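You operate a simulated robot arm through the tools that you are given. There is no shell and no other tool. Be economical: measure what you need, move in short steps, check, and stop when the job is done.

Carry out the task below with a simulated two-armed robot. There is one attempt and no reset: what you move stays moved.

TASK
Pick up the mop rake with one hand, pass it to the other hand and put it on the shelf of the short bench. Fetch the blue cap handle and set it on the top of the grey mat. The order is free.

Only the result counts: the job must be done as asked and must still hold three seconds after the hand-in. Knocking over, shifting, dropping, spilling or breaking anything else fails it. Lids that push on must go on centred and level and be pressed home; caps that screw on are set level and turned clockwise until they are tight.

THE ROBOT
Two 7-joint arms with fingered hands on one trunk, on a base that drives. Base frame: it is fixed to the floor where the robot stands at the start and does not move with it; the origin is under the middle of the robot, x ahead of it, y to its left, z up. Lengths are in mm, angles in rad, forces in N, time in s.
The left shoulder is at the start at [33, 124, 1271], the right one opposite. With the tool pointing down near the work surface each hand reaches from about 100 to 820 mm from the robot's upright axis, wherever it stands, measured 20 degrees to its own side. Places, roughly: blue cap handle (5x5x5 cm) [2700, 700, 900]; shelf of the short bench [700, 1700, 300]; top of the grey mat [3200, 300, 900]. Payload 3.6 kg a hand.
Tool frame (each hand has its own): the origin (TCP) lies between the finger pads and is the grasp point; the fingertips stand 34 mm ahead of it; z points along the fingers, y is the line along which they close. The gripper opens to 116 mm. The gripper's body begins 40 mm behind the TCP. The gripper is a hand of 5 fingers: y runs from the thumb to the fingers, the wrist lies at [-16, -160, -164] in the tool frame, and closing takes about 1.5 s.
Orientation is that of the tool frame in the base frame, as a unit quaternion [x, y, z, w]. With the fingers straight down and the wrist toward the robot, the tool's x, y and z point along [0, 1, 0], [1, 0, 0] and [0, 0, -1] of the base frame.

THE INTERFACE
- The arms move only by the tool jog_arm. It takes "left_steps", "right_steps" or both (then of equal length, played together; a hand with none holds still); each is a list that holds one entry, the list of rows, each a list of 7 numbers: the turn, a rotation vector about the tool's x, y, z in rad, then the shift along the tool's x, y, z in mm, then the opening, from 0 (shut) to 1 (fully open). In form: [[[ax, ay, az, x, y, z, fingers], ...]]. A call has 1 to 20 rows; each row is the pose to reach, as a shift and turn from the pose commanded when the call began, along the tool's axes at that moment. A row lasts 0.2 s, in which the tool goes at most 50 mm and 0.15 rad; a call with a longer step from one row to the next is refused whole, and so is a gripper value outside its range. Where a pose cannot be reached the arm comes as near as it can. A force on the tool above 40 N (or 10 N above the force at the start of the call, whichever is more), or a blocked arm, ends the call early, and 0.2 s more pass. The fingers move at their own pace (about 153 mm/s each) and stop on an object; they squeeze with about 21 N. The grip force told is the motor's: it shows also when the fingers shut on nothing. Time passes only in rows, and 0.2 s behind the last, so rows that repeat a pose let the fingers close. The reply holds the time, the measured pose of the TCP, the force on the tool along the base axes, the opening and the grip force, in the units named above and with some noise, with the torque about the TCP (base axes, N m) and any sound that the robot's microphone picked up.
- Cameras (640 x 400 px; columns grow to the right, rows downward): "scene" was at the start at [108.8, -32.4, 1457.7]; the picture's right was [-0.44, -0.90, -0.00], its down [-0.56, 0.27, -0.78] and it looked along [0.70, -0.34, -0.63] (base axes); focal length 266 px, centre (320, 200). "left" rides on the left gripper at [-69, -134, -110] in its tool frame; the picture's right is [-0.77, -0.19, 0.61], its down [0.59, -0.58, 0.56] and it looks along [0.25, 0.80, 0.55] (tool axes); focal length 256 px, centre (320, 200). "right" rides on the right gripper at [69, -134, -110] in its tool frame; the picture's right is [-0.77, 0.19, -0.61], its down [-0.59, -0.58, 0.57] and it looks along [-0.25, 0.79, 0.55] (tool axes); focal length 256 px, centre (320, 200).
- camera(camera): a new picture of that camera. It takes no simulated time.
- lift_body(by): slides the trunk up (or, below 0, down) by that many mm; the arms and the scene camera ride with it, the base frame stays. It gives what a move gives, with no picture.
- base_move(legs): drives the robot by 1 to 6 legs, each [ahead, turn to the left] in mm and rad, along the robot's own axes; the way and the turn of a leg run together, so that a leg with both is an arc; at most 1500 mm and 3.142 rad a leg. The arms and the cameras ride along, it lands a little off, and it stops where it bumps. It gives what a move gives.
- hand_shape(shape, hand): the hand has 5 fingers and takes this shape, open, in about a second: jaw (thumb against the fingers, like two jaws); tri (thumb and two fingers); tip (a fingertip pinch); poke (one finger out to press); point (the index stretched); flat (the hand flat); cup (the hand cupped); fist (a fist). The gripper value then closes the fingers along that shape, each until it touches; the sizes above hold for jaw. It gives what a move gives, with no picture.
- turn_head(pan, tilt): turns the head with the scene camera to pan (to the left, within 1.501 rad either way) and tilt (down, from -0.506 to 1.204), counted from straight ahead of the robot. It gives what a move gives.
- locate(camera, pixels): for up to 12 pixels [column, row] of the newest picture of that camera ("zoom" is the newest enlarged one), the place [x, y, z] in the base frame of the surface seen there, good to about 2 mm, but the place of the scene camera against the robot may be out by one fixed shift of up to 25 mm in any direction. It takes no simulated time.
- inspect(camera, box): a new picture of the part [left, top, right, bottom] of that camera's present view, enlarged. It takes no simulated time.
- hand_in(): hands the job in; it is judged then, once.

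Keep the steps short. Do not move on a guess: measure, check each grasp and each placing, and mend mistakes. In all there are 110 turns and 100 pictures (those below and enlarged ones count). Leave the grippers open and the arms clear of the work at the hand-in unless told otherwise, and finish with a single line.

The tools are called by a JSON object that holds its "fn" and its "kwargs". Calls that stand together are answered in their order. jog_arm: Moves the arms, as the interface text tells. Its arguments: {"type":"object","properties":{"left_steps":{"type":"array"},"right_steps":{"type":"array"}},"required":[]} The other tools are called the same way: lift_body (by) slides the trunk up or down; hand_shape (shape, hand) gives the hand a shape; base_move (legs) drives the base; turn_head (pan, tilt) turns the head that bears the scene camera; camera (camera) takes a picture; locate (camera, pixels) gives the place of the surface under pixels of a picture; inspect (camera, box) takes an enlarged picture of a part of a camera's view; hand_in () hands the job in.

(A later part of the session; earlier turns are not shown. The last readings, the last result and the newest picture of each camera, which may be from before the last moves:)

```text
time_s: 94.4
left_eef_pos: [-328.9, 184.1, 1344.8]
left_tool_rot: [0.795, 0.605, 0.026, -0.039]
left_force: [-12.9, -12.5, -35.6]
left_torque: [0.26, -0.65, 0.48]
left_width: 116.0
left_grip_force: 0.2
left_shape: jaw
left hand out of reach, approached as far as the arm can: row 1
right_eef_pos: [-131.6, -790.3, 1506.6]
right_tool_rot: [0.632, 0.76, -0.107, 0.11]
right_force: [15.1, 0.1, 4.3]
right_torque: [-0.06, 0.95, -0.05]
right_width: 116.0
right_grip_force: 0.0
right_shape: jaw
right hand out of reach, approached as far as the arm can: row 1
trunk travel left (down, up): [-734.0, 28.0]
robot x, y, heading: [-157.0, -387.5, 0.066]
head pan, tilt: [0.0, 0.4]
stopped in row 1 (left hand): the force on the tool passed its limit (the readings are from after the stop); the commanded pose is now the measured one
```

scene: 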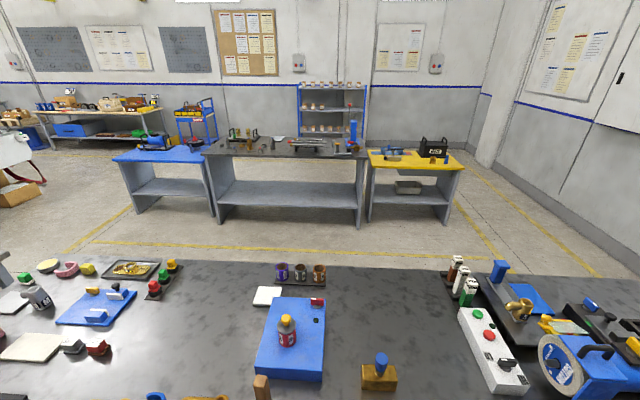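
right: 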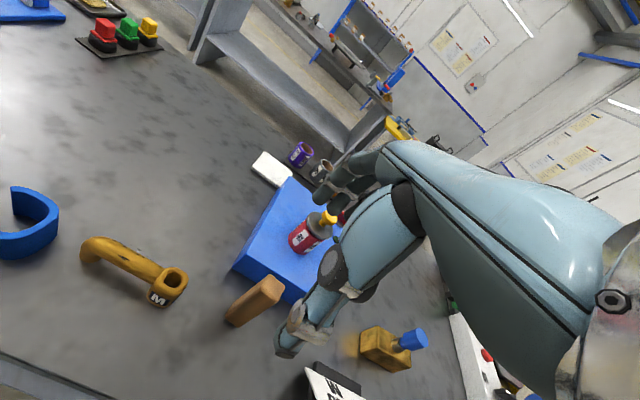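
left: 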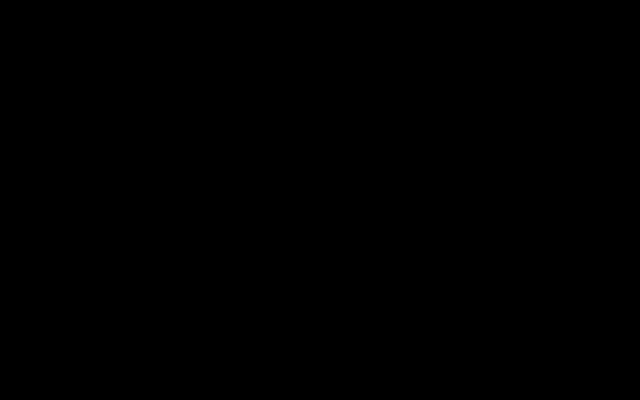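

Repeat the same forward command.

{"fn": "jog_arm", "kwargs": {"left_steps": [[[-0.011, -0.01, -0.021, -8, 40, -4, 1], [-0.022, -0.02, -0.043, -17, 80, -8, 1], [-0.033, -0.03, -0.064, -25, 120, -12, 1], [-0.044, -0.04, -0.085, -34, 160, -16, 1], [-0.055, -0.05, -0.107, -42, 200, -20, 1], [-0.066, -0.06, -0.128, -51, 240, -24, 1], [-0.077, -0.07, -0.149, -59, 280, -29, 1], [-0.088, -0.08, -0.171, -68, 320, -33, 1], [-0.099, -0.09, -0.192, -76, 360, -37, 1], [-0.11, -0.1, -0.213, -85, 400, -41, 1]]], "right_steps": [[[-0.004, 0.026, 0.023, -6, 40, 2, 1], [-0.007, 0.052, 0.046, -11, 80, 4, 1], [-0.011, 0.078, 0.07, -17, 120, 7, 1], [-0.014, 0.104, 0.093, -23, 160, 9, 1], [-0.018, 0.13, 0.116, -28, 200, 11, 1], [-0.021, 0.156, 0.14, -34, 240, 13, 1], [-0.025, 0.182, 0.163, -40, 280, 15, 1], [-0.029, 0.208, 0.186, -45, 310, 17, 1], [-0.032, 0.234, 0.209, -51, 340, 19, 1], [-0.036, 0.26, 0.233, -57, 370, 22, 1]]]}}

{"fn": "turn_head", "kwargs": {"pan": 0.5, "tilt": 0.4}}

{"fn": "camera", "kwargs": {"camera": "scene"}}

```text
time_s: 94.7
left_eef_pos: [-251.5, 157.4, 1375.8]
left_tool_rot: [0.807, 0.589, 0.047, 0.019]
left_force: [-2.6, -2.3, -4.3]
left_torque: [0.12, -0.25, 0.16]
left_width: 115.9
left_grip_force: 0.1
left_shape: jaw
left hand out of reach, approached as far as the arm can: row 1
right_eef_pos: [-91.0, -785.3, 1567.1]
right_tool_rot: [0.662, 0.728, -0.038, 0.176]
right_force: [-0.4, -2.0, -5.4]
right_torque: [0.09, -0.12, 0.08]
right_width: 116.2
right_grip_force: 0.1
right_shape: jaw
right hand out of reach, approached as far as the arm can: row 1
trunk travel left (down, up): [-734.0, 28.0]
robot x, y, heading: [-156.8, -389.7, 0.068]
head pan, tilt: [0.0, 0.4]
stopped in row 1 (left hand): the arm was blocked; the commanded pose is now the measured one
```

```text
time_s: 95.6
left_eef_pos: [-117.1, 200.6, 1355.5]
left_tool_rot: [0.807, 0.586, 0.006, -0.075]
left_force: [-5.8, 2.3, 1.8]
left_torque: [-0.14, -0.26, -0.06]
left_width: 115.9
left_grip_force: 0.0
left_shape: jaw
right_eef_pos: [155.8, -727.4, 1542.8]
right_tool_rot: [0.602, 0.791, -0.048, 0.1]
right_force: [2.0, 10.0, 4.4]
right_torque: [-0.58, 0.24, -0.16]
right_width: 115.8
right_grip_force: 0.0
right_shape: jaw
trunk travel left (down, up): [-734.0, 28.0]
robot x, y, heading: [-153.6, -391.4, 0.067]
head pan, tilt: [0.499, 0.4]
```

```text
44 pictures are left
```

scene: 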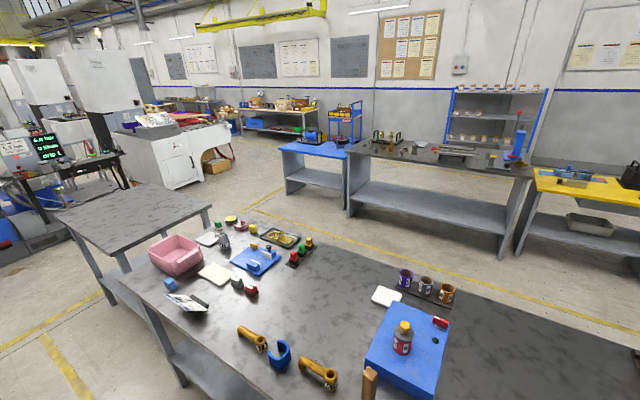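

Arms settle during head turns. Let me settle twice more, then try a very small trunk move.

{"fn": "turn_head", "kwargs": {"pan": -0.5, "tilt": 0.4}}

{"fn": "turn_head", "kwargs": {"pan": 0.5, "tilt": 0.4}}

{"fn": "lift_body", "kwargs": {"by": 10}}

```text
time_s: 96.9
left_eef_pos: [-185.0, 181.4, 1366.2]
left_tool_rot: [0.809, 0.585, 0.039, -0.028]
left_force: [-1.4, -1.5, 1.8]
left_torque: [0.05, -0.1, 0.07]
left_width: 115.8
left_grip_force: 0.0
left_shape: jaw
right_eef_pos: [22.6, -732.1, 1590.4]
right_tool_rot: [0.587, 0.785, 0.004, 0.2]
right_force: [-1.0, 0.1, 0.8]
right_torque: [-0.01, 0.02, -0.05]
right_width: 116.2
right_grip_force: 0.1
right_shape: jaw
trunk travel left (down, up): [-734.0, 28.0]
robot x, y, heading: [-152.7, -391.8, 0.069]
head pan, tilt: [-0.499, 0.4]
```

```text
time_s: 98.2
left_eef_pos: [-230.5, 193.0, 1354.6]
left_tool_rot: [0.802, 0.595, 0.039, -0.044]
left_force: [1.1, 0.2, -4.6]
left_torque: [-0.06, 0.11, 0.01]
left_width: 115.8
left_grip_force: 0.1
left_shape: jaw
right_eef_pos: [12.2, -739.8, 1581.4]
right_tool_rot: [0.602, 0.78, -0.015, 0.173]
right_force: [7.8, -0.8, 2.1]
right_torque: [-0.03, 0.42, -0.03]
right_width: 116.1
right_grip_force: 0.0
right_shape: jaw
trunk travel left (down, up): [-734.0, 28.0]
robot x, y, heading: [-157.8, -388.2, 0.065]
head pan, tilt: [0.499, 0.4]
```

```text
time_s: 98.5
left_eef_pos: [-123.6, 191.5, 1353.1]
left_tool_rot: [0.81, 0.583, 0.01, -0.065]
left_force: [1.3, 1.4, 3.7]
left_torque: [-0.12, 0.12, -0.13]
left_width: 116.0
left_grip_force: 0.1
left_shape: jaw
right_eef_pos: [90.1, -744.0, 1581.0]
right_tool_rot: [0.613, 0.767, -0.021, 0.19]
right_force: [-41.6, -11.5, -16.4]
right_torque: [0.61, -2.68, 0.16]
right_width: 115.8
right_grip_force: 0.1
right_shape: jaw
trunk travel left (down, up): [-737.0, 26.0]
robot x, y, heading: [-157.7, -389.8, 0.051]
head pan, tilt: [0.499, 0.4]
stopped: the arm was blocked; the commanded pose is now the measured one
```

The body seems to be oscillating. I'll let time pass with several head moves and watch whether it decays.

{"fn": "turn_head", "kwargs": {"pan": -1.4, "tilt": 0.4}}

{"fn": "turn_head", "kwargs": {"pan": 1.4, "tilt": 0.4}}

{"fn": "turn_head", "kwargs": {"pan": -1.4, "tilt": 0.4}}

{"fn": "turn_head", "kwargs": {"pan": -1.35, "tilt": 0.4}}

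{"fn": "camera", "kwargs": {"camera": "scene"}}

```text
time_s: 100.4
left_eef_pos: [-110.7, 196.6, 1352.4]
left_tool_rot: [0.807, 0.587, 0.004, -0.067]
left_force: [-0.2, -0.1, 1.6]
left_torque: [-0.01, -0.02, -0.03]
left_width: 115.8
left_grip_force: 0.1
left_shape: jaw
right_eef_pos: [140.7, -730.9, 1561.6]
right_tool_rot: [0.601, 0.783, -0.04, 0.156]
right_force: [-2.3, 1.2, -1.5]
right_torque: [-0.01, -0.14, 0.02]
right_width: 115.9
right_grip_force: 0.2
right_shape: jaw
trunk travel left (down, up): [-737.0, 26.0]
robot x, y, heading: [-151.3, -390.5, 0.065]
head pan, tilt: [-1.4, 0.4]
```

```text
time_s: 102.8
left_eef_pos: [-114.9, 196.1, 1350.6]
left_tool_rot: [0.806, 0.589, 0.005, -0.065]
left_force: [-0.6, 0.5, 1.2]
left_torque: [-0.01, -0.08, -0.05]
left_width: 116.1
left_grip_force: 0.0
left_shape: jaw
right_eef_pos: [132.1, -732.6, 1567.0]
right_tool_rot: [0.604, 0.78, -0.032, 0.163]
right_force: [-2.5, 0.3, -0.9]
right_torque: [0.0, -0.18, 0.03]
right_width: 115.8
right_grip_force: 0.0
right_shape: jaw
trunk travel left (down, up): [-737.0, 26.0]
robot x, y, heading: [-157.2, -388.2, 0.066]
head pan, tilt: [1.4, 0.4]
```

```text
time_s: 105.3
left_eef_pos: [-139.8, 195.3, 1350.4]
left_tool_rot: [0.806, 0.589, 0.012, -0.061]
left_force: [0.0, 0.6, -0.7]
left_torque: [0.01, -0.07, -0.01]
left_width: 116.0
left_grip_force: 0.0
left_shape: jaw
right_eef_pos: [101.7, -734.7, 1572.7]
right_tool_rot: [0.605, 0.778, -0.024, 0.171]
right_force: [0.3, 1.6, -0.6]
right_torque: [0.01, -0.03, -0.01]
right_width: 115.8
right_grip_force: 0.1
right_shape: jaw
trunk travel left (down, up): [-737.0, 26.0]
robot x, y, heading: [-156.7, -389.2, 0.067]
head pan, tilt: [-1.4, 0.4]
```

```text
time_s: 105.9
left_eef_pos: [-141.0, 194.2, 1349.9]
left_tool_rot: [0.806, 0.589, 0.012, -0.061]
left_force: [-0.5, 1.2, 0.3]
left_torque: [-0.02, 0.0, -0.01]
left_width: 116.1
left_grip_force: 0.0
left_shape: jaw
right_eef_pos: [102.2, -735.9, 1571.4]
right_tool_rot: [0.605, 0.777, -0.023, 0.17]
right_force: [-0.8, 0.4, -0.9]
right_torque: [0.02, -0.03, 0.01]
right_width: 116.0
right_grip_force: 0.1
right_shape: jaw
trunk travel left (down, up): [-737.0, 26.0]
robot x, y, heading: [-157.2, -392.2, 0.069]
head pan, tilt: [-1.349, 0.4]
```

```text
43 pictures are left
```

scene: 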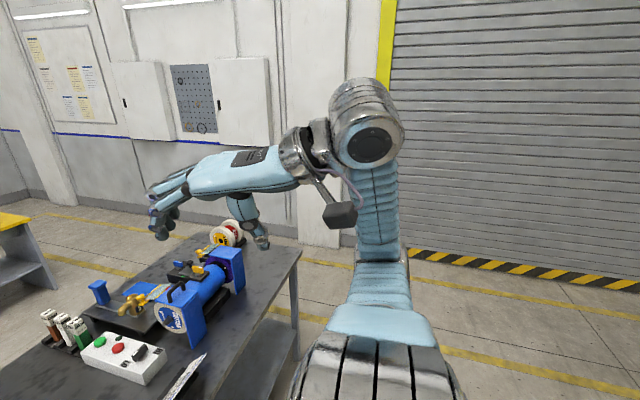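

Oscillation has died out. Now I lower the trunk from rest.

{"fn": "lift_body", "kwargs": {"by": -250}}

```text
time_s: 108.5
left_eef_pos: [-139.3, 195.0, 1100.7]
left_tool_rot: [0.806, 0.589, 0.012, -0.062]
left_force: [-0.1, -0.6, 0.0]
left_torque: [0.04, 0.03, -0.04]
left_width: 115.9
left_grip_force: 0.1
left_shape: jaw
right_eef_pos: [114.7, -735.4, 1313.2]
right_tool_rot: [0.603, 0.781, -0.035, 0.158]
right_force: [-0.5, 0.5, 0.6]
right_torque: [-0.03, 0.05, -0.02]
right_width: 116.1
right_grip_force: 0.1
right_shape: jaw
trunk travel left (down, up): [-487.0, 276.0]
robot x, y, heading: [-158.0, -391.8, 0.059]
head pan, tilt: [-1.349, 0.4]
```

Stable and lowered. Now I move both hands smoothly (ramped) into comfortable fingers-down poses in front.

{"fn": "jog_arm", "kwargs": {"left_steps": [[[-0.001, -0.002, -0.006, -4, 7, -2, 1], [-0.004, -0.006, -0.018, -11, 22, -6, 1], [-0.008, -0.012, -0.037, -22, 43, -12, 1], [-0.014, -0.021, -0.061, -37, 72, -20, 1], [-0.02, -0.03, -0.089, -54, 104, -29, 1], [-0.027, -0.041, -0.12, -73, 140, -39, 1], [-0.035, -0.052, -0.154, -93, 180, -50, 1], [-0.043, -0.063, -0.187, -113, 220, -60, 1], [-0.05, -0.074, -0.218, -132, 256, -70, 1], [-0.056, -0.083, -0.246, -149, 288, -79, 1], [-0.062, -0.092, -0.27, -164, 317, -87, 1], [-0.066, -0.098, -0.289, -175, 338, -93, 1], [-0.069, -0.102, -0.301, -182, 353, -97, 1], [-0.07, -0.104, -0.307, -186, 360, -99, 1]]], "right_steps": [[[0.004, 0.006, 0.005, -1, 2, 1, 1], [0.011, 0.017, 0.015, -2, 5, 4, 1], [0.021, 0.034, 0.031, -3, 10, 9, 1], [0.036, 0.056, 0.051, -5, 17, 15, 1], [0.052, 0.081, 0.075, -8, 24, 21, 1], [0.069, 0.109, 0.1, -10, 32, 28, 1], [0.089, 0.14, 0.129, -13, 42, 37, 1], [0.109, 0.171, 0.157, -16, 51, 45, 1], [0.126, 0.199, 0.182, -18, 59, 52, 1], [0.142, 0.224, 0.206, -21, 66, 58, 1], [0.157, 0.246, 0.226, -23, 73, 64, 1], [0.167, 0.263, 0.242, -24, 78, 69, 1], [0.174, 0.274, 0.252, -25, 81, 72, 1], [0.178, 0.28, 0.257, -26, 83, 73, 1]]]}}

{"fn": "turn_head", "kwargs": {"pan": 0.0, "tilt": 0.7}}

{"fn": "camera", "kwargs": {"camera": "scene"}}

```text
time_s: 111.5
left_eef_pos: [188.3, -40.7, 1153.0]
left_tool_rot: [0.708, 0.706, -0.001, -0.001]
left_force: [0.0, -0.2, -0.3]
left_torque: [-0.01, 0.02, 0.0]
left_width: 115.7
left_grip_force: 0.1
left_shape: jaw
left hand out of reach, approached as far as the arm can: row 9, 10, 11, 12, 13, 14
right_eef_pos: [215.1, -754.3, 1261.5]
right_tool_rot: [0.709, 0.706, 0.001, -0.004]
right_force: [-0.1, -1.4, 0.6]
right_torque: [-0.01, -0.02, -0.02]
right_width: 115.7
right_grip_force: 0.1
right_shape: jaw
trunk travel left (down, up): [-487.0, 276.0]
robot x, y, heading: [-157.3, -394.6, 0.066]
head pan, tilt: [-1.349, 0.4]
```

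```text
time_s: 113.0
left_eef_pos: [187.5, -41.2, 1152.9]
left_tool_rot: [0.708, 0.706, -0.001, 0.0]
left_force: [-1.1, 0.3, -0.5]
left_torque: [0.02, 0.02, 0.0]
left_width: 116.1
left_grip_force: 0.1
left_shape: jaw
right_eef_pos: [212.5, -754.7, 1262.1]
right_tool_rot: [0.708, 0.706, 0.0, -0.004]
right_force: [-0.1, 0.6, -0.3]
right_torque: [-0.01, 0.01, -0.04]
right_width: 115.9
right_grip_force: 0.2
right_shape: jaw
trunk travel left (down, up): [-487.0, 276.0]
robot x, y, heading: [-158.6, -391.9, 0.068]
head pan, tilt: [0.0, 0.7]
```

```text
42 pictures are left
```

scene: 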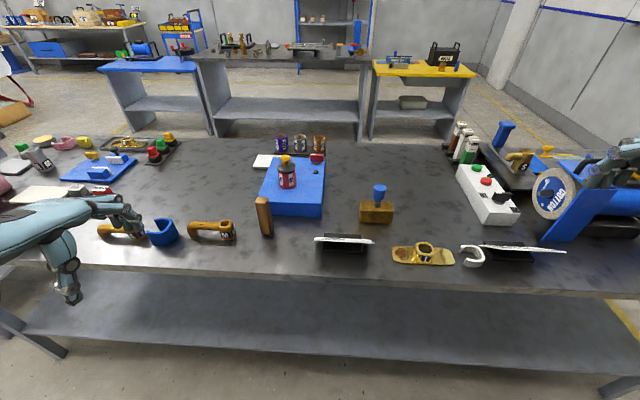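

Everything is stable and nothing on the bench moved. I zoom on the tan stick & brass block, and on the blue post.

{"fn": "inspect", "kwargs": {"camera": "scene", "box": [240, 180, 400, 280]}}

{"fn": "inspect", "kwargs": {"camera": "scene", "box": [440, 110, 600, 210]}}

{"fn": "locate", "kwargs": {"camera": "zoom", "pixels": [[265, 45], [240, 120], [300, 210], [210, 160], [330, 150]]}}

```text
4.00 times, centred on (320, 230) of scene
```

zoom: 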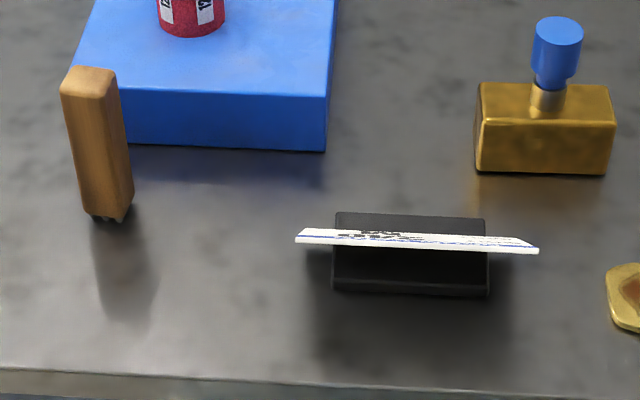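

```text
4.00 times, centred on (520, 160) of scene
```

zoom: 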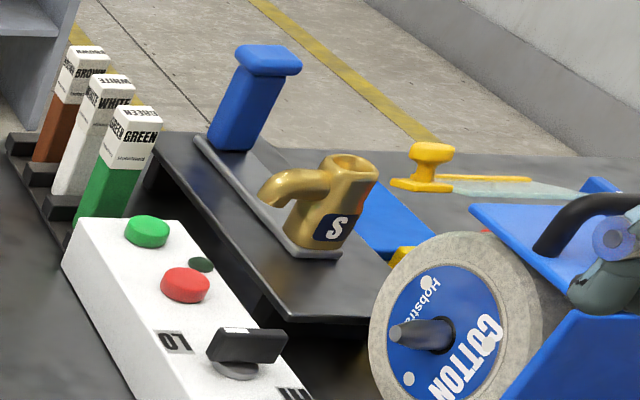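

```text
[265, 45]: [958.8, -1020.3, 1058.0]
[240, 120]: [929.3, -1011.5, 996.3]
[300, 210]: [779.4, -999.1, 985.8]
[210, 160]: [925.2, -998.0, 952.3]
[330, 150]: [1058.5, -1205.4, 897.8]
```

The tan stick has small dark teeth at its bottom: it is the mop rake (wooden handle with teeth). I'll drive back near the start place so the right hand can take it.

{"fn": "base_move", "kwargs": {"legs": [[0, 1.5]]}}

{"fn": "base_move", "kwargs": {"legs": [[270, 0]]}}

{"fn": "base_move", "kwargs": {"legs": [[0, -1.565]]}}

{"fn": "turn_head", "kwargs": {"pan": -0.2, "tilt": 0.8}}

{"fn": "camera", "kwargs": {"camera": "scene"}}

```text
time_s: 113.9
left_eef_pos: [179.7, -32.7, 1152.2]
left_tool_rot: [0.701, 0.714, -0.001, 0.0]
left_force: [-0.3, -0.1, 0.3]
left_torque: [0.0, 0.0, -0.04]
left_width: 116.0
left_grip_force: 0.0
left_shape: jaw
right_eef_pos: [220.8, -745.6, 1265.4]
right_tool_rot: [0.7, 0.715, 0.003, -0.001]
right_force: [-0.5, 0.5, -0.6]
right_torque: [0.01, 0.01, -0.01]
right_width: 115.9
right_grip_force: 0.1
right_shape: jaw
trunk travel left (down, up): [-487.0, 276.0]
robot x, y, heading: [-154.7, -389.2, 0.08]
head pan, tilt: [0.0, 0.7]
stopped in leg 1: the robot was blocked; the commanded pose is now the measured one
```

```text
time_s: 115.8
left_eef_pos: [445.7, -11.1, 1152.4]
left_tool_rot: [0.701, 0.713, -0.002, -0.001]
left_force: [0.4, 1.0, -0.1]
left_torque: [-0.01, 0.02, 0.0]
left_width: 115.9
left_grip_force: 0.2
left_shape: jaw
right_eef_pos: [488.4, -722.5, 1264.1]
right_tool_rot: [0.7, 0.715, 0.003, -0.002]
right_force: [-0.6, 0.5, 0.3]
right_torque: [0.02, 0.01, -0.03]
right_width: 116.1
right_grip_force: 0.1
right_shape: jaw
trunk travel left (down, up): [-487.0, 276.0]
robot x, y, heading: [106.9, -366.0, 0.087]
head pan, tilt: [0.0, 0.7]
```

```text
time_s: 120.0
left_eef_pos: [467.7, -703.5, 1151.5]
left_tool_rot: [1.0, 0.01, 0.0, -0.002]
left_force: [0.2, -0.2, -0.3]
left_torque: [0.0, 0.02, 0.03]
left_width: 116.0
left_grip_force: 0.1
left_shape: jaw
right_eef_pos: [-245.8, -748.7, 1262.9]
right_tool_rot: [1.0, 0.012, 0.004, 0.001]
right_force: [0.3, 0.0, -0.3]
right_torque: [0.0, -0.02, -0.04]
right_width: 116.0
right_grip_force: 0.0
right_shape: jaw
trunk travel left (down, up): [-487.0, 276.0]
robot x, y, heading: [109.0, -365.3, -1.483]
head pan, tilt: [0.0, 0.7]
```

```text
time_s: 120.8
left_eef_pos: [467.5, -703.5, 1154.4]
left_tool_rot: [1.0, 0.01, 0.0, 0.0]
left_force: [0.6, 0.6, 0.1]
left_torque: [-0.01, 0.02, -0.03]
left_width: 116.0
left_grip_force: 0.0
left_shape: jaw
right_eef_pos: [-243.9, -748.3, 1263.9]
right_tool_rot: [1.0, 0.012, 0.004, 0.0]
right_force: [-0.1, 0.8, -0.9]
right_torque: [-0.02, 0.02, 0.0]
right_width: 116.0
right_grip_force: 0.0
right_shape: jaw
trunk travel left (down, up): [-487.0, 276.0]
robot x, y, heading: [108.5, -370.6, -1.48]
head pan, tilt: [-0.201, 0.799]
```

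```text
39 pictures are left
```

scene: 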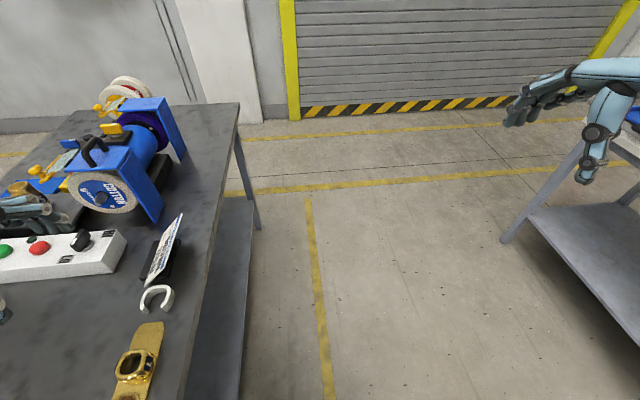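

The left turn had been blocked, so the robot ended facing right. I'll reverse 240 mm (which is leftward) and check before turning.

{"fn": "base_move", "kwargs": {"legs": [[-240, 0]]}}

```text
time_s: 122.5
left_eef_pos: [446.1, -466.0, 1153.3]
left_tool_rot: [1.0, 0.009, 0.0, -0.001]
left_force: [-0.5, -0.7, -0.4]
left_torque: [0.01, 0.01, 0.02]
left_width: 116.2
left_grip_force: 0.0
left_shape: jaw
right_eef_pos: [-265.7, -510.0, 1265.4]
right_tool_rot: [1.0, 0.012, 0.003, 0.0]
right_force: [0.1, 0.7, 0.0]
right_torque: [-0.02, 0.0, -0.03]
right_width: 116.1
right_grip_force: 0.1
right_shape: jaw
trunk travel left (down, up): [-487.0, 276.0]
robot x, y, heading: [88.4, -129.4, -1.483]
head pan, tilt: [-0.201, 0.799]
```

Good. Now turn left in place.

{"fn": "base_move", "kwargs": {"legs": [[0, 1.48]]}}

```text
time_s: 126.5
left_eef_pos: [457.3, 195.0, 1152.5]
left_tool_rot: [0.733, 0.68, 0.0, -0.002]
left_force: [0.2, -0.4, -0.2]
left_torque: [0.04, 0.0, 0.0]
left_width: 116.0
left_grip_force: 0.0
left_shape: jaw
right_eef_pos: [432.0, -519.9, 1263.5]
right_tool_rot: [0.733, 0.68, 0.003, -0.002]
right_force: [0.5, 0.2, 1.2]
right_torque: [0.02, -0.01, 0.02]
right_width: 115.8
right_grip_force: 0.0
right_shape: jaw
trunk travel left (down, up): [-487.0, 276.0]
robot x, y, heading: [85.7, -131.3, -0.01]
head pan, tilt: [-0.201, 0.799]
```

Now back off about 90 mm and view.

{"fn": "base_move", "kwargs": {"legs": [[-90, 0]]}}

{"fn": "camera", "kwargs": {"camera": "scene"}}

{"fn": "inspect", "kwargs": {"camera": "scene", "box": [220, 150, 420, 275]}}

```text
time_s: 127.6
left_eef_pos: [384.9, 195.1, 1150.9]
left_tool_rot: [0.732, 0.681, -0.006, -0.006]
left_force: [-0.7, -0.2, 1.0]
left_torque: [0.0, -0.04, -0.01]
left_width: 116.1
left_grip_force: 0.1
left_shape: jaw
right_eef_pos: [363.1, -520.3, 1261.2]
right_tool_rot: [0.732, 0.682, -0.004, -0.007]
right_force: [-1.1, 0.4, 1.0]
right_torque: [-0.04, 0.0, -0.02]
right_width: 116.2
right_grip_force: 0.1
right_shape: jaw
trunk travel left (down, up): [-487.0, 276.0]
robot x, y, heading: [2.3, -129.1, -0.009]
head pan, tilt: [-0.201, 0.799]
```

```text
38 pictures are left
```

scene: 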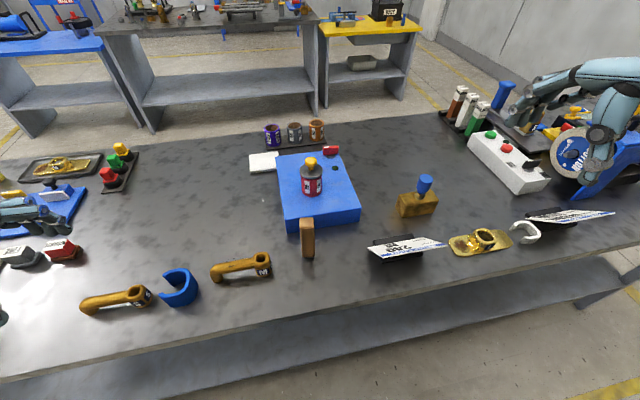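

```text
3.20 times, centred on (320, 212) of scene
```

zoom: 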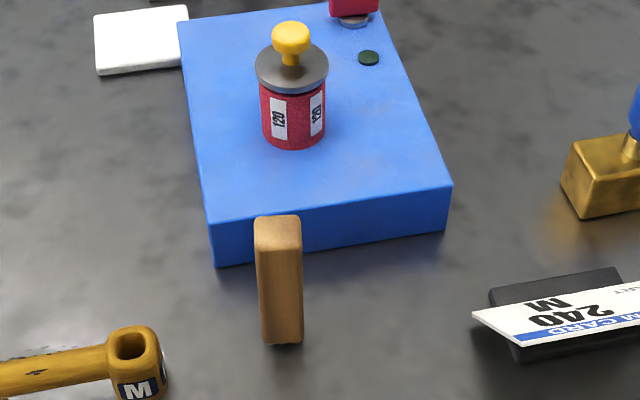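

I'll measure the rake's top corners, its bottom and its neighbours in this zoom.

{"fn": "locate", "kwargs": {"camera": "zoom", "pixels": [[260, 221], [297, 220], [262, 238], [297, 240], [280, 228], [265, 335], [298, 335], [280, 300], [215, 230], [440, 195], [140, 345], [280, 370]]}}

```text
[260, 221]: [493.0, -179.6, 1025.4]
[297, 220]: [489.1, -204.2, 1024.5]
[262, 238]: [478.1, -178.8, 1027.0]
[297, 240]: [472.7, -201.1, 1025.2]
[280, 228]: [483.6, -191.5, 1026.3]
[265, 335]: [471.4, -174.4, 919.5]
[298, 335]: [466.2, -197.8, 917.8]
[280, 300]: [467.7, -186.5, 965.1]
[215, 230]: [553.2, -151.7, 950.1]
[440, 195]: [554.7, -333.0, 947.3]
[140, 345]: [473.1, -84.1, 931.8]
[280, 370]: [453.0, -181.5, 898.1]
```

Rake centre ≈ (482,-190), top ≈ 1007 after the 18 mm height offset. I'll move the right hand above it, turned so its fingers close left-right (wrist to the right), staying at TCP z≈1120.

{"fn": "jog_arm", "kwargs": {"right_steps": [[[0, 0, -0.03, 7, 2, 3, 1], [0, 0, -0.075, 17, 5, 7, 1], [0, 0, -0.134, 30, 9, 13, 1], [0, 0, -0.209, 47, 13, 20, 1], [0, 0, -0.298, 67, 19, 28, 1], [0, 0, -0.402, 91, 26, 38, 1], [0, 0, -0.507, 115, 33, 48, 1], [0, 0, -0.626, 142, 40, 59, 1], [0, 0, -0.745, 169, 48, 71, 1], [0, 0, -0.864, 195, 56, 82, 1], [0, 0, -0.983, 222, 63, 93, 1], [0, 0, -1.088, 246, 70, 103, 1], [0, 0, -1.192, 270, 77, 113, 1], [0, 0, -1.281, 290, 83, 121, 1], [0, 0, -1.356, 307, 87, 128, 1], [0, 0, -1.416, 320, 91, 134, 1], [0, 0, -1.46, 330, 94, 138, 1], [0, 0, -1.49, 337, 96, 141, 1]]]}}

{"fn": "camera", "kwargs": {"camera": "right"}}

```text
time_s: 131.4
left_eef_pos: [364.6, 196.1, 1155.1]
left_tool_rot: [0.733, 0.681, 0.002, 0.0]
left_force: [-0.1, -0.3, 0.6]
left_torque: [0.0, 0.01, 0.0]
left_width: 115.9
left_grip_force: 0.1
left_shape: jaw
right_eef_pos: [461.9, -187.4, 1127.0]
right_tool_rot: [0.075, 0.997, 0.003, 0.003]
right_force: [0.2, 0.0, 0.3]
right_torque: [-0.02, -0.01, -0.01]
right_width: 116.0
right_grip_force: 0.0
right_shape: jaw
trunk travel left (down, up): [-487.0, 276.0]
robot x, y, heading: [-1.9, -130.3, -0.01]
head pan, tilt: [-0.201, 0.799]
```

```text
36 pictures are left
```

right: 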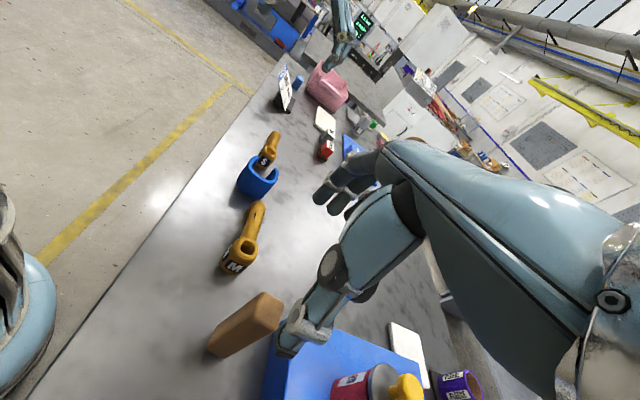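

The rake is visible at (245,325). Measure with the right camera.

{"fn": "locate", "kwargs": {"camera": "right", "pixels": [[266, 312], [256, 298], [280, 325], [240, 325], [225, 345], [262, 335], [150, 390], [370, 320]]}}

{"fn": "inspect", "kwargs": {"camera": "right", "box": [190, 260, 350, 360]}}

```text
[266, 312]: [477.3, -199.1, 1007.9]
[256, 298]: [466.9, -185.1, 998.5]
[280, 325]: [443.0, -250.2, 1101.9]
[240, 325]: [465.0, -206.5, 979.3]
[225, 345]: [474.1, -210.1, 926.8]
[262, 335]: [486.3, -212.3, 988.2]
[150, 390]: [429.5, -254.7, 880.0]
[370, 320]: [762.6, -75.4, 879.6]
```

```text
4.00 times, centred on (270, 310) of right
```

zoom: 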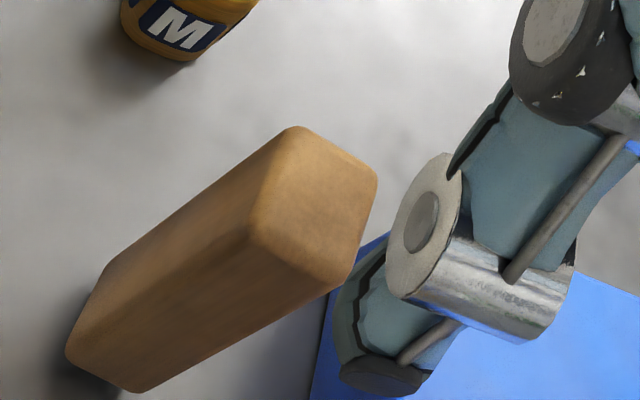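

Measure the rake's top face corners in this zoom.

{"fn": "locate", "kwargs": {"camera": "zoom", "pixels": [[298, 138], [362, 175], [338, 275], [262, 235], [313, 205], [170, 250], [90, 350], [300, 300]]}}

```text
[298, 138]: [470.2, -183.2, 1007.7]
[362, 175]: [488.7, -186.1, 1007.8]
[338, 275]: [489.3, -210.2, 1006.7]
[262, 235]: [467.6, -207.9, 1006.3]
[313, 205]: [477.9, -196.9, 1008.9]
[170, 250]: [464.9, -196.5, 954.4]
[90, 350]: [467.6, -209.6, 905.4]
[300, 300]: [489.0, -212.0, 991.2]
```

Rake centre [478,-197], 26×30 mm, top 1008. I'll centre the hand over it and lower to TCP z≈993 with open fingers.

{"fn": "jog_arm", "kwargs": {"right_steps": [[[0, 0, 0, -8, -4, 5, 1], [0, 0, 0, -17, -8, 15, 1], [0, 0, 0, -17, -8, 40, 1], [0, 0, 0, -17, -8, 70, 1], [0, 0, 0, -17, -8, 100, 1], [0, 0, 0, -17, -8, 122, 1], [0, 0, 0, -17, -8, 134, 1], [0, 0, 0, -17, -8, 134, 1]]]}}

{"fn": "camera", "kwargs": {"camera": "right"}}

```text
time_s: 133.2
left_eef_pos: [365.1, 195.3, 1154.3]
left_tool_rot: [0.733, 0.681, 0.001, -0.001]
left_force: [0.3, -0.4, 0.5]
left_torque: [-0.01, -0.01, -0.01]
left_width: 116.1
left_grip_force: 0.2
left_shape: jaw
right_eef_pos: [477.5, -198.4, 992.8]
right_tool_rot: [0.076, 0.997, 0.003, 0.002]
right_force: [0.4, 0.1, -0.2]
right_torque: [0.0, -0.01, 0.01]
right_width: 115.9
right_grip_force: 0.0
right_shape: jaw
trunk travel left (down, up): [-487.0, 276.0]
robot x, y, heading: [0.0, -129.1, -0.007]
head pan, tilt: [-0.201, 0.799]
```

```text
34 pictures are left
```

right: 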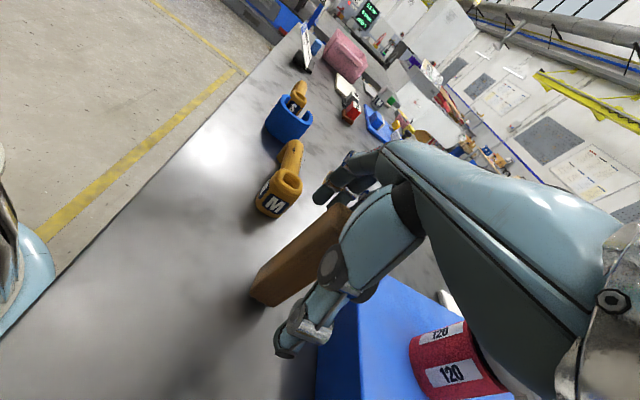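

The rake is between thumb and fingers. Close the fingers.

{"fn": "jog_arm", "kwargs": {"right_steps": [[[0, 0, 0, 0, 0, 0, 0.7], [0, 0, 0, 0, 0, 0, 0.5], [0, 0, 0, 0, 0, 0, 0.3], [0, 0, 0, 0, 0, 0, 0.1], [0, 0, 0, 0, 0, 0, 0], [0, 0, 0, 0, 0, 0, 0], [0, 0, 0, 0, 0, 0, 0], [0, 0, 0, 0, 0, 0, 0], [0, 0, 0, 0, 0, 0, 0], [0, 0, 0, 0, 0, 0, 0]]]}}

```text
time_s: 135.4
left_eef_pos: [366.0, 196.1, 1153.9]
left_tool_rot: [0.733, 0.681, 0.001, 0.0]
left_force: [-1.2, 0.3, -1.0]
left_torque: [0.03, 0.01, -0.03]
left_width: 116.3
left_grip_force: 0.1
left_shape: jaw
right_eef_pos: [476.9, -197.8, 993.3]
right_tool_rot: [0.075, 0.997, 0.003, 0.002]
right_force: [-0.8, 0.0, 0.5]
right_torque: [0.01, -0.02, 0.02]
right_width: 28.7
right_grip_force: 21.1
right_shape: jaw
trunk travel left (down, up): [-487.0, 276.0]
robot x, y, heading: [-2.4, -131.0, -0.015]
head pan, tilt: [-0.201, 0.799]
```

Gripped (28.7 mm, 21 N). Lift straight up 180 mm.

{"fn": "jog_arm", "kwargs": {"right_steps": [[[0, 0, 0, 0, 0, -5, 0], [0, 0, 0, 0, 0, -18, 0], [0, 0, 0, 0, 0, -40, 0], [0, 0, 0, 0, 0, -70, 0], [0, 0, 0, 0, 0, -105, 0], [0, 0, 0, 0, 0, -140, 0], [0, 0, 0, 0, 0, -165, 0], [0, 0, 0, 0, 0, -178, 0], [0, 0, 0, 0, 0, -182, 0]]]}}

{"fn": "turn_head", "kwargs": {"pan": 0.0, "tilt": 0.6}}

{"fn": "camera", "kwargs": {"camera": "scene"}}

```text
time_s: 137.4
left_eef_pos: [365.3, 195.5, 1153.4]
left_tool_rot: [0.732, 0.681, 0.002, 0.001]
left_force: [0.3, 1.0, 0.3]
left_torque: [0.0, -0.01, 0.04]
left_width: 116.0
left_grip_force: 0.0
left_shape: jaw
right_eef_pos: [476.8, -199.3, 1175.0]
right_tool_rot: [0.076, 0.997, 0.003, 0.002]
right_force: [-0.3, -0.1, -1.0]
right_torque: [0.02, -0.04, -0.01]
right_width: 28.8
right_grip_force: 20.7
right_shape: jaw
trunk travel left (down, up): [-487.0, 276.0]
robot x, y, heading: [-0.6, -130.6, -0.009]
head pan, tilt: [-0.201, 0.799]
```

```text
time_s: 138.2
left_eef_pos: [364.3, 195.5, 1154.0]
left_tool_rot: [0.733, 0.681, 0.001, 0.0]
left_force: [-0.2, -0.5, -0.1]
left_torque: [0.04, -0.02, 0.0]
left_width: 115.8
left_grip_force: 0.1
left_shape: jaw
right_eef_pos: [476.1, -198.6, 1174.1]
right_tool_rot: [0.076, 0.997, 0.004, 0.003]
right_force: [-0.2, -0.9, -1.4]
right_torque: [0.0, -0.03, -0.02]
right_width: 29.1
right_grip_force: 21.0
right_shape: jaw
trunk travel left (down, up): [-487.0, 276.0]
robot x, y, heading: [2.0, -129.7, -0.008]
head pan, tilt: [0.0, 0.6]
```

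```text
33 pictures are left
```

scene: 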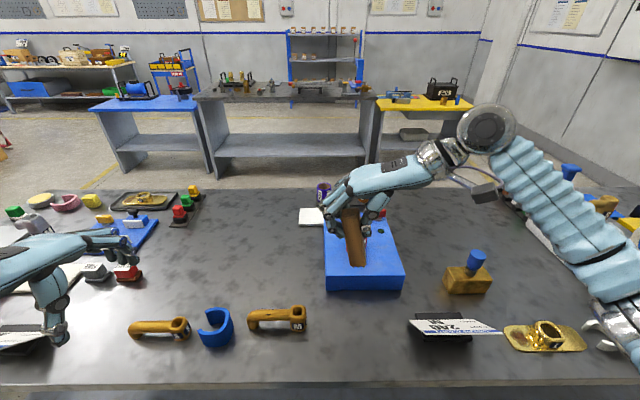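

The rake is held firmly by the right hand. Now I bring the left hand, turned with fingers pointing right, to a standoff left of the rake's lower part (TCP ≈ [499,-48,1085]).

{"fn": "jog_arm", "kwargs": {"left_steps": [[[0.001, -0.031, 0.001, -5, 3, 1, 1], [0.003, -0.078, 0.003, -12, 8, 3, 1], [0.006, -0.141, 0.006, -21, 14, 6, 1], [0.009, -0.22, 0.009, -33, 21, 10, 1], [0.013, -0.314, 0.013, -47, 30, 14, 1], [0.017, -0.424, 0.017, -63, 41, 19, 1], [0.021, -0.533, 0.021, -79, 51, 23, 1], [0.026, -0.659, 0.026, -98, 63, 29, 1], [0.032, -0.785, 0.032, -117, 76, 35, 1], [0.037, -0.91, 0.037, -135, 88, 40, 1], [0.042, -1.036, 0.042, -154, 100, 46, 1], [0.046, -1.145, 0.046, -170, 110, 50, 1], [0.05, -1.255, 0.05, -186, 121, 55, 1], [0.054, -1.349, 0.054, -200, 130, 59, 1], [0.057, -1.428, 0.057, -212, 137, 63, 1], [0.06, -1.491, 0.06, -221, 143, 66, 1], [0.062, -1.538, 0.062, -228, 148, 68, 1], [0.063, -1.569, 0.063, -233, 151, 69, 1]]]}}

{"fn": "camera", "kwargs": {"camera": "scene"}}

{"fn": "camera", "kwargs": {"camera": "left"}}

```text
time_s: 142.0
left_eef_pos: [550.8, -69.5, 1072.6]
left_tool_rot: [0.538, 0.46, -0.536, 0.46]
left_force: [-0.5, -0.2, -0.8]
left_torque: [0.01, 0.02, -0.01]
left_width: 115.9
left_grip_force: 0.1
left_shape: jaw
left hand out of reach, approached as far as the arm can: row 11, 12, 13, 14, 15, 16, 17, 18
right_eef_pos: [477.6, -198.4, 1174.8]
right_tool_rot: [0.076, 0.997, 0.003, 0.002]
right_force: [0.1, -0.1, -0.8]
right_torque: [-0.01, -0.01, 0.01]
right_width: 29.2
right_grip_force: 21.0
right_shape: jaw
trunk travel left (down, up): [-487.0, 276.0]
robot x, y, heading: [1.6, -132.4, -0.003]
head pan, tilt: [0.0, 0.6]
```

```text
32 pictures are left
```

scene: 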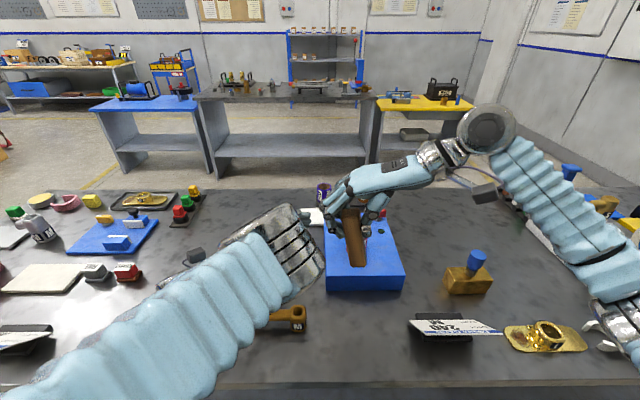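

```text
31 pictures are left
```

left: 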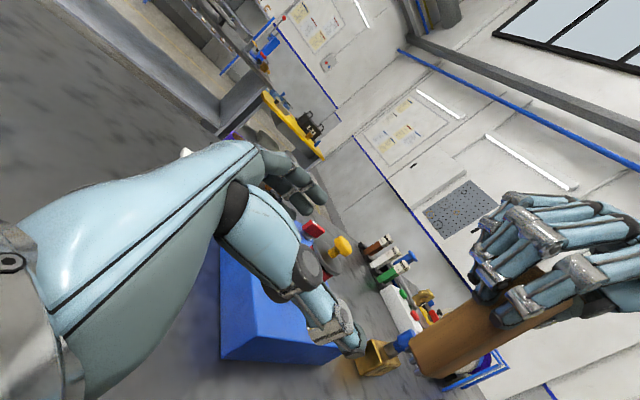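

The left hand couldn't come so near the body. I'll move the rake (right hand) 140 mm forward and 60 up, and the left along with it; first check the drum knob height at (340,243).

{"fn": "locate", "kwargs": {"camera": "left", "pixels": [[340, 243], [460, 335], [430, 370], [540, 290]]}}

{"fn": "jog_arm", "kwargs": {"left_steps": [[[0, 0, 0, -4, 4, -1, 1], [0, 0, 0, -14, 14, -3, 1], [0, 0, 0, -29, 30, -6, 1], [0, 0, 0, -45, 52, -10, 1], [0, 0, 0, -60, 70, -13, 1], [0, 0, 0, -70, 80, -15, 1], [0, 0, 0, -74, 85, -16, 1], [0, 0, 0, -74, 85, -16, 1]]], "right_steps": [[[0, 0, 0, -7, 1, -3, 0], [0, 0, 0, -26, 4, -11, 0], [0, 0, 0, -55, 8, -24, 0], [0, 0, 0, -85, 13, -37, 0], [0, 0, 0, -112, 17, -49, 0], [0, 0, 0, -130, 20, -57, 0], [0, 0, 0, -138, 21, -60, 0], [0, 0, 0, -138, 21, -60, 0]]]}}

{"fn": "camera", "kwargs": {"camera": "left"}}

```text
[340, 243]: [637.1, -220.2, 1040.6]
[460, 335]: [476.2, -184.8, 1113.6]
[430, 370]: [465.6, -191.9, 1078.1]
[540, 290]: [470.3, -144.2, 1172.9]
```

```text
time_s: 143.8
left_eef_pos: [637.8, -66.9, 1145.8]
left_tool_rot: [0.538, 0.46, -0.537, 0.46]
left_force: [0.6, 0.1, -0.1]
left_torque: [0.01, 0.01, 0.01]
left_width: 116.1
left_grip_force: 0.0
left_shape: jaw
right_eef_pos: [616.1, -199.1, 1234.5]
right_tool_rot: [0.075, 0.997, 0.003, 0.003]
right_force: [-0.2, 0.4, -1.0]
right_torque: [0.0, 0.01, 0.0]
right_width: 29.1
right_grip_force: 20.8
right_shape: jaw
trunk travel left (down, up): [-487.0, 276.0]
robot x, y, heading: [4.3, -130.1, -0.008]
head pan, tilt: [0.0, 0.6]
```

```text
30 pictures are left
```

left: 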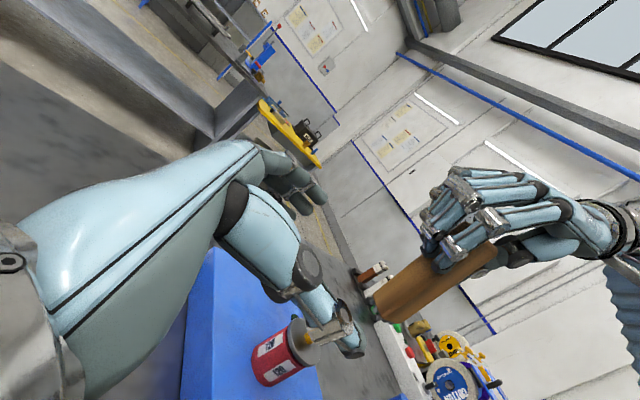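

Both poses reached. Measure the rake from the left camera: sides, bottom and the right fingertips.

{"fn": "inspect", "kwargs": {"camera": "left", "box": [340, 170, 540, 345]}}

{"fn": "locate", "kwargs": {"camera": "left", "pixels": [[384, 297], [398, 315], [410, 280], [430, 300], [440, 270], [465, 275], [440, 245], [455, 255]]}}

```text
2.29 times, centred on (440, 258) of left
```

zoom: 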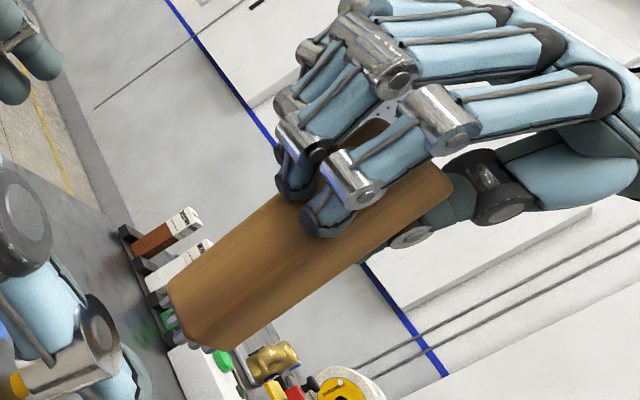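

```text
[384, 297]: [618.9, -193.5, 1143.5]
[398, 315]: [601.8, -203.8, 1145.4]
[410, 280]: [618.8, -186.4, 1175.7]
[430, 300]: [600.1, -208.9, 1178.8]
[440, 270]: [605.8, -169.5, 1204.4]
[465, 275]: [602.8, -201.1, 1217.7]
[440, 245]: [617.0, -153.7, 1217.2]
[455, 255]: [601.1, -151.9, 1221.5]
```

The rake's free lower part spans z≈1121–1195. I'll advance the left hand 122 mm along its fingers, slightly lower (z≈1138), fingers open.

{"fn": "jog_arm", "kwargs": {"left_steps": [[[0, 0, 0, 4, 0, 3, 1], [0, 0, 0, 8, -1, 15, 1], [0, 0, 0, 8, -2, 35, 1], [0, 0, 0, 8, -3, 60, 1], [0, 0, 0, 8, -3, 85, 1], [0, 0, 0, 8, -3, 105, 1], [0, 0, 0, 8, -3, 118, 1], [0, 0, 0, 8, -3, 122, 1], [0, 0, 0, 8, -3, 122, 1]]]}}

{"fn": "camera", "kwargs": {"camera": "left"}}

```text
time_s: 145.4
left_eef_pos: [608.7, -126.2, 1061.0]
left_tool_rot: [-0.482, -0.516, 0.546, -0.451]
left_force: [0.0, 0.3, 0.4]
left_torque: [0.04, 0.01, -0.02]
left_width: 116.1
left_grip_force: 0.1
left_shape: jaw
right_eef_pos: [616.4, -199.4, 1235.0]
right_tool_rot: [0.076, 0.997, 0.003, 0.002]
right_force: [0.9, 0.0, -1.8]
right_torque: [-0.04, 0.02, 0.02]
right_width: 29.0
right_grip_force: 21.0
right_shape: jaw
trunk travel left (down, up): [-487.0, 276.0]
robot x, y, heading: [1.1, -130.1, -0.005]
head pan, tilt: [0.0, 0.6]
stopped in row 8 (left hand): the arm was blocked; the commanded pose is now the measured one
```

```text
28 pictures are left
```

left: 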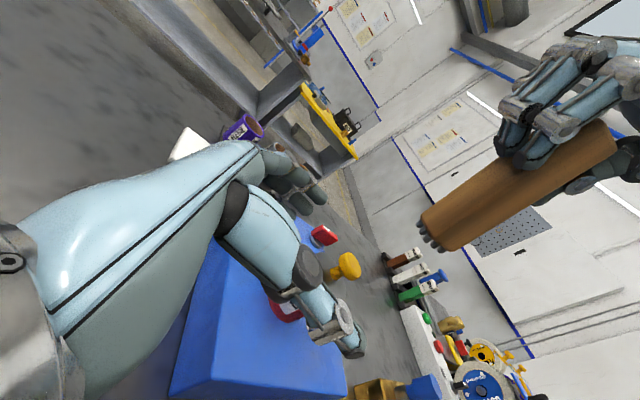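

The left arm was blocked near its own shoulder line (too far across). I'll back the left hand off to the left and shift the rake 130 mm to the left too, where the left arm has room.

{"fn": "jog_arm", "kwargs": {"left_steps": [[[0.004, 0, 0.005, -3, 0, -8, 1], [0.012, 0, 0.017, -10, -1, -25, 1], [0.024, 0, 0.035, -21, -3, -52, 1], [0.038, 0, 0.055, -34, -5, -82, 1], [0.053, 0, 0.077, -47, -7, -115, 1], [0.068, 0, 0.098, -60, -8, -145, 1], [0.079, 0, 0.115, -70, -10, -170, 1], [0.086, 0, 0.125, -77, -11, -185, 1], [0.089, 0, 0.129, -79, -11, -191, 1], [0.089, 0, 0.129, -79, -11, -191, 1]]], "right_steps": [[[0, 0, 0, 1, 5, 0, 0], [0, 0, 0, 3, 17, 0, 0], [0, 0, 0, 5, 35, 0, 0], [0, 0, 0, 8, 55, 0, 0], [0, 0, 0, 12, 77, 0, 0], [0, 0, 0, 15, 98, 0, 0], [0, 0, 0, 17, 114, 0, 0], [0, 0, 0, 19, 125, 0, 0], [0, 0, 0, 20, 129, 0, 0], [0, 0, 0, 20, 129, 0, 0]]]}}

{"fn": "camera", "kwargs": {"camera": "left"}}

```text
time_s: 147.6
left_eef_pos: [619.1, 58.5, 1139.3]
left_tool_rot: [-0.536, -0.457, 0.54, -0.46]
left_force: [0.4, 0.3, -0.3]
left_torque: [-0.01, -0.02, 0.03]
left_width: 116.2
left_grip_force: 0.0
left_shape: jaw
right_eef_pos: [614.5, -69.1, 1236.8]
right_tool_rot: [0.076, 0.997, 0.003, 0.002]
right_force: [0.0, 0.0, -2.0]
right_torque: [0.03, -0.02, -0.01]
right_width: 28.9
right_grip_force: 21.1
right_shape: jaw
trunk travel left (down, up): [-487.0, 276.0]
robot x, y, heading: [-0.6, -130.4, -0.012]
head pan, tilt: [0.0, 0.6]
```

```text
27 pictures are left
```

left: 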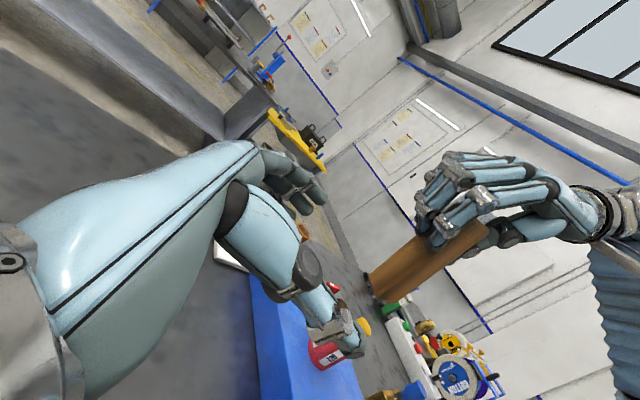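

Left hand is ready at [619,58,1139]; rake axis at [614,-69]. Advance: 14 mm sideways then 115 mm along the fingers.

{"fn": "jog_arm", "kwargs": {"left_steps": [[[0, 0, 0, 0, 5, 3, 1], [0, 0, 0, 0, 10, 12, 1], [0, 0, 0, 0, 14, 30, 1], [0, 0, 0, 0, 14, 52, 1], [0, 0, 0, 0, 14, 75, 1], [0, 0, 0, 0, 14, 96, 1], [0, 0, 0, 0, 14, 110, 1], [0, 0, 0, 0, 14, 115, 1], [0, 0, 0, 0, 14, 115, 1]]]}}

{"fn": "camera", "kwargs": {"camera": "left"}}

```text
time_s: 149.6
left_eef_pos: [614.8, -56.2, 1140.9]
left_tool_rot: [-0.535, -0.458, 0.539, -0.462]
left_force: [0.0, -0.6, -0.2]
left_torque: [0.02, 0.01, -0.02]
left_width: 116.0
left_grip_force: 0.0
left_shape: jaw
right_eef_pos: [615.8, -68.9, 1236.2]
right_tool_rot: [0.076, 0.997, 0.003, 0.003]
right_force: [0.4, 0.4, -0.1]
right_torque: [0.02, 0.02, -0.01]
right_width: 29.0
right_grip_force: 21.0
right_shape: jaw
trunk travel left (down, up): [-487.0, 276.0]
robot x, y, heading: [0.2, -131.0, -0.007]
head pan, tilt: [0.0, 0.6]
```

```text
26 pictures are left
```

left: 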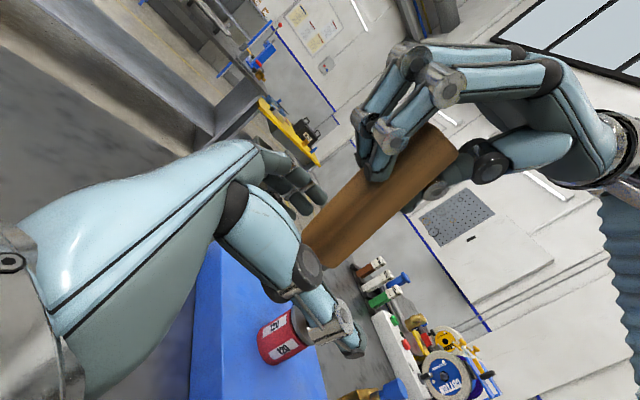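

The rake's lower end lies between the left thumb and fingers. Raise the left hand 12 mm for more grip and close.

{"fn": "jog_arm", "kwargs": {"left_steps": [[[0, 0, 0, -6, 0, 0, 1], [0, 0, 0, -12, 0, 0, 1], [0, 0, 0, -12, 0, 0, 0.7], [0, 0, 0, -12, 0, 0, 0.5], [0, 0, 0, -12, 0, 0, 0.3], [0, 0, 0, -12, 0, 0, 0.1], [0, 0, 0, -12, 0, 0, 0], [0, 0, 0, -12, 0, 0, 0], [0, 0, 0, -12, 0, 0, 0], [0, 0, 0, -12, 0, 0, 0], [0, 0, 0, -12, 0, 0, 0], [0, 0, 0, -12, 0, 0, 0]]]}}

{"fn": "camera", "kwargs": {"camera": "left"}}

```text
time_s: 152.2
left_eef_pos: [615.5, -56.5, 1151.5]
left_tool_rot: [-0.536, -0.458, 0.54, -0.46]
left_force: [-3.9, -0.5, 0.3]
left_torque: [-0.04, -0.13, 0.25]
left_width: 27.3
left_grip_force: 21.0
left_shape: jaw
right_eef_pos: [615.7, -69.5, 1237.1]
right_tool_rot: [0.076, 0.997, 0.003, 0.002]
right_force: [4.1, 0.6, -1.0]
right_torque: [0.08, -0.25, -0.32]
right_width: 28.9
right_grip_force: 21.4
right_shape: jaw
trunk travel left (down, up): [-487.0, 276.0]
robot x, y, heading: [-0.9, -129.3, -0.013]
head pan, tilt: [0.0, 0.6]
```

```text
25 pictures are left
```

left: 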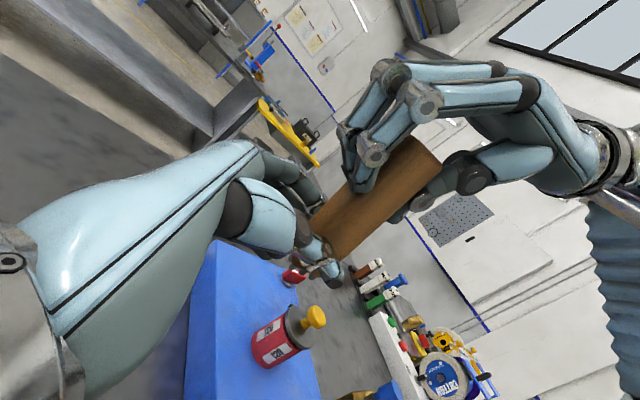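

Left grips at 27.3 mm with 21 N. Now the right opens partly and withdraws straight up.

{"fn": "jog_arm", "kwargs": {"right_steps": [[[0, 0, 0, 0, 0, 0, 0.3], [0, 0, 0, 0, 0, 0, 0.45], [0, 0, 0, 0, 0, 0, 0.5], [0, 0, 0, 0, 0, 0, 0.5], [0, 0, 0, 0, 0, 0, 0.5], [0, 0, 0, 0, 0, -8, 0.5], [0, 0, 0, 0, 0, -22, 0.5], [0, 0, 0, 0, 0, -45, 0.5], [0, 0, 0, 0, 0, -70, 0.5], [0, 0, 0, 0, 0, -90, 0.5], [0, 0, 0, 0, 0, -100, 0.5], [0, 0, 0, 0, 0, -100, 0.5]]]}}

{"fn": "camera", "kwargs": {"camera": "left"}}

```text
time_s: 154.8
left_eef_pos: [615.6, -55.8, 1152.1]
left_tool_rot: [-0.535, -0.458, 0.539, -0.462]
left_force: [0.2, 0.1, -0.7]
left_torque: [0.02, 0.02, -0.01]
left_width: 27.5
left_grip_force: 20.9
left_shape: jaw
right_eef_pos: [615.0, -69.9, 1336.0]
right_tool_rot: [0.077, 0.997, 0.004, 0.002]
right_force: [-0.7, -0.4, 0.5]
right_torque: [-0.01, 0.01, -0.03]
right_width: 57.7
right_grip_force: 0.0
right_shape: jaw
trunk travel left (down, up): [-487.0, 276.0]
robot x, y, heading: [-1.4, -132.5, -0.01]
head pan, tilt: [0.0, 0.6]
```

```text
24 pictures are left
```

left: 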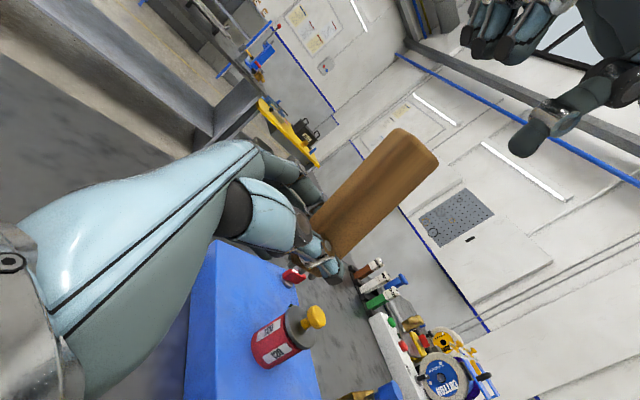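

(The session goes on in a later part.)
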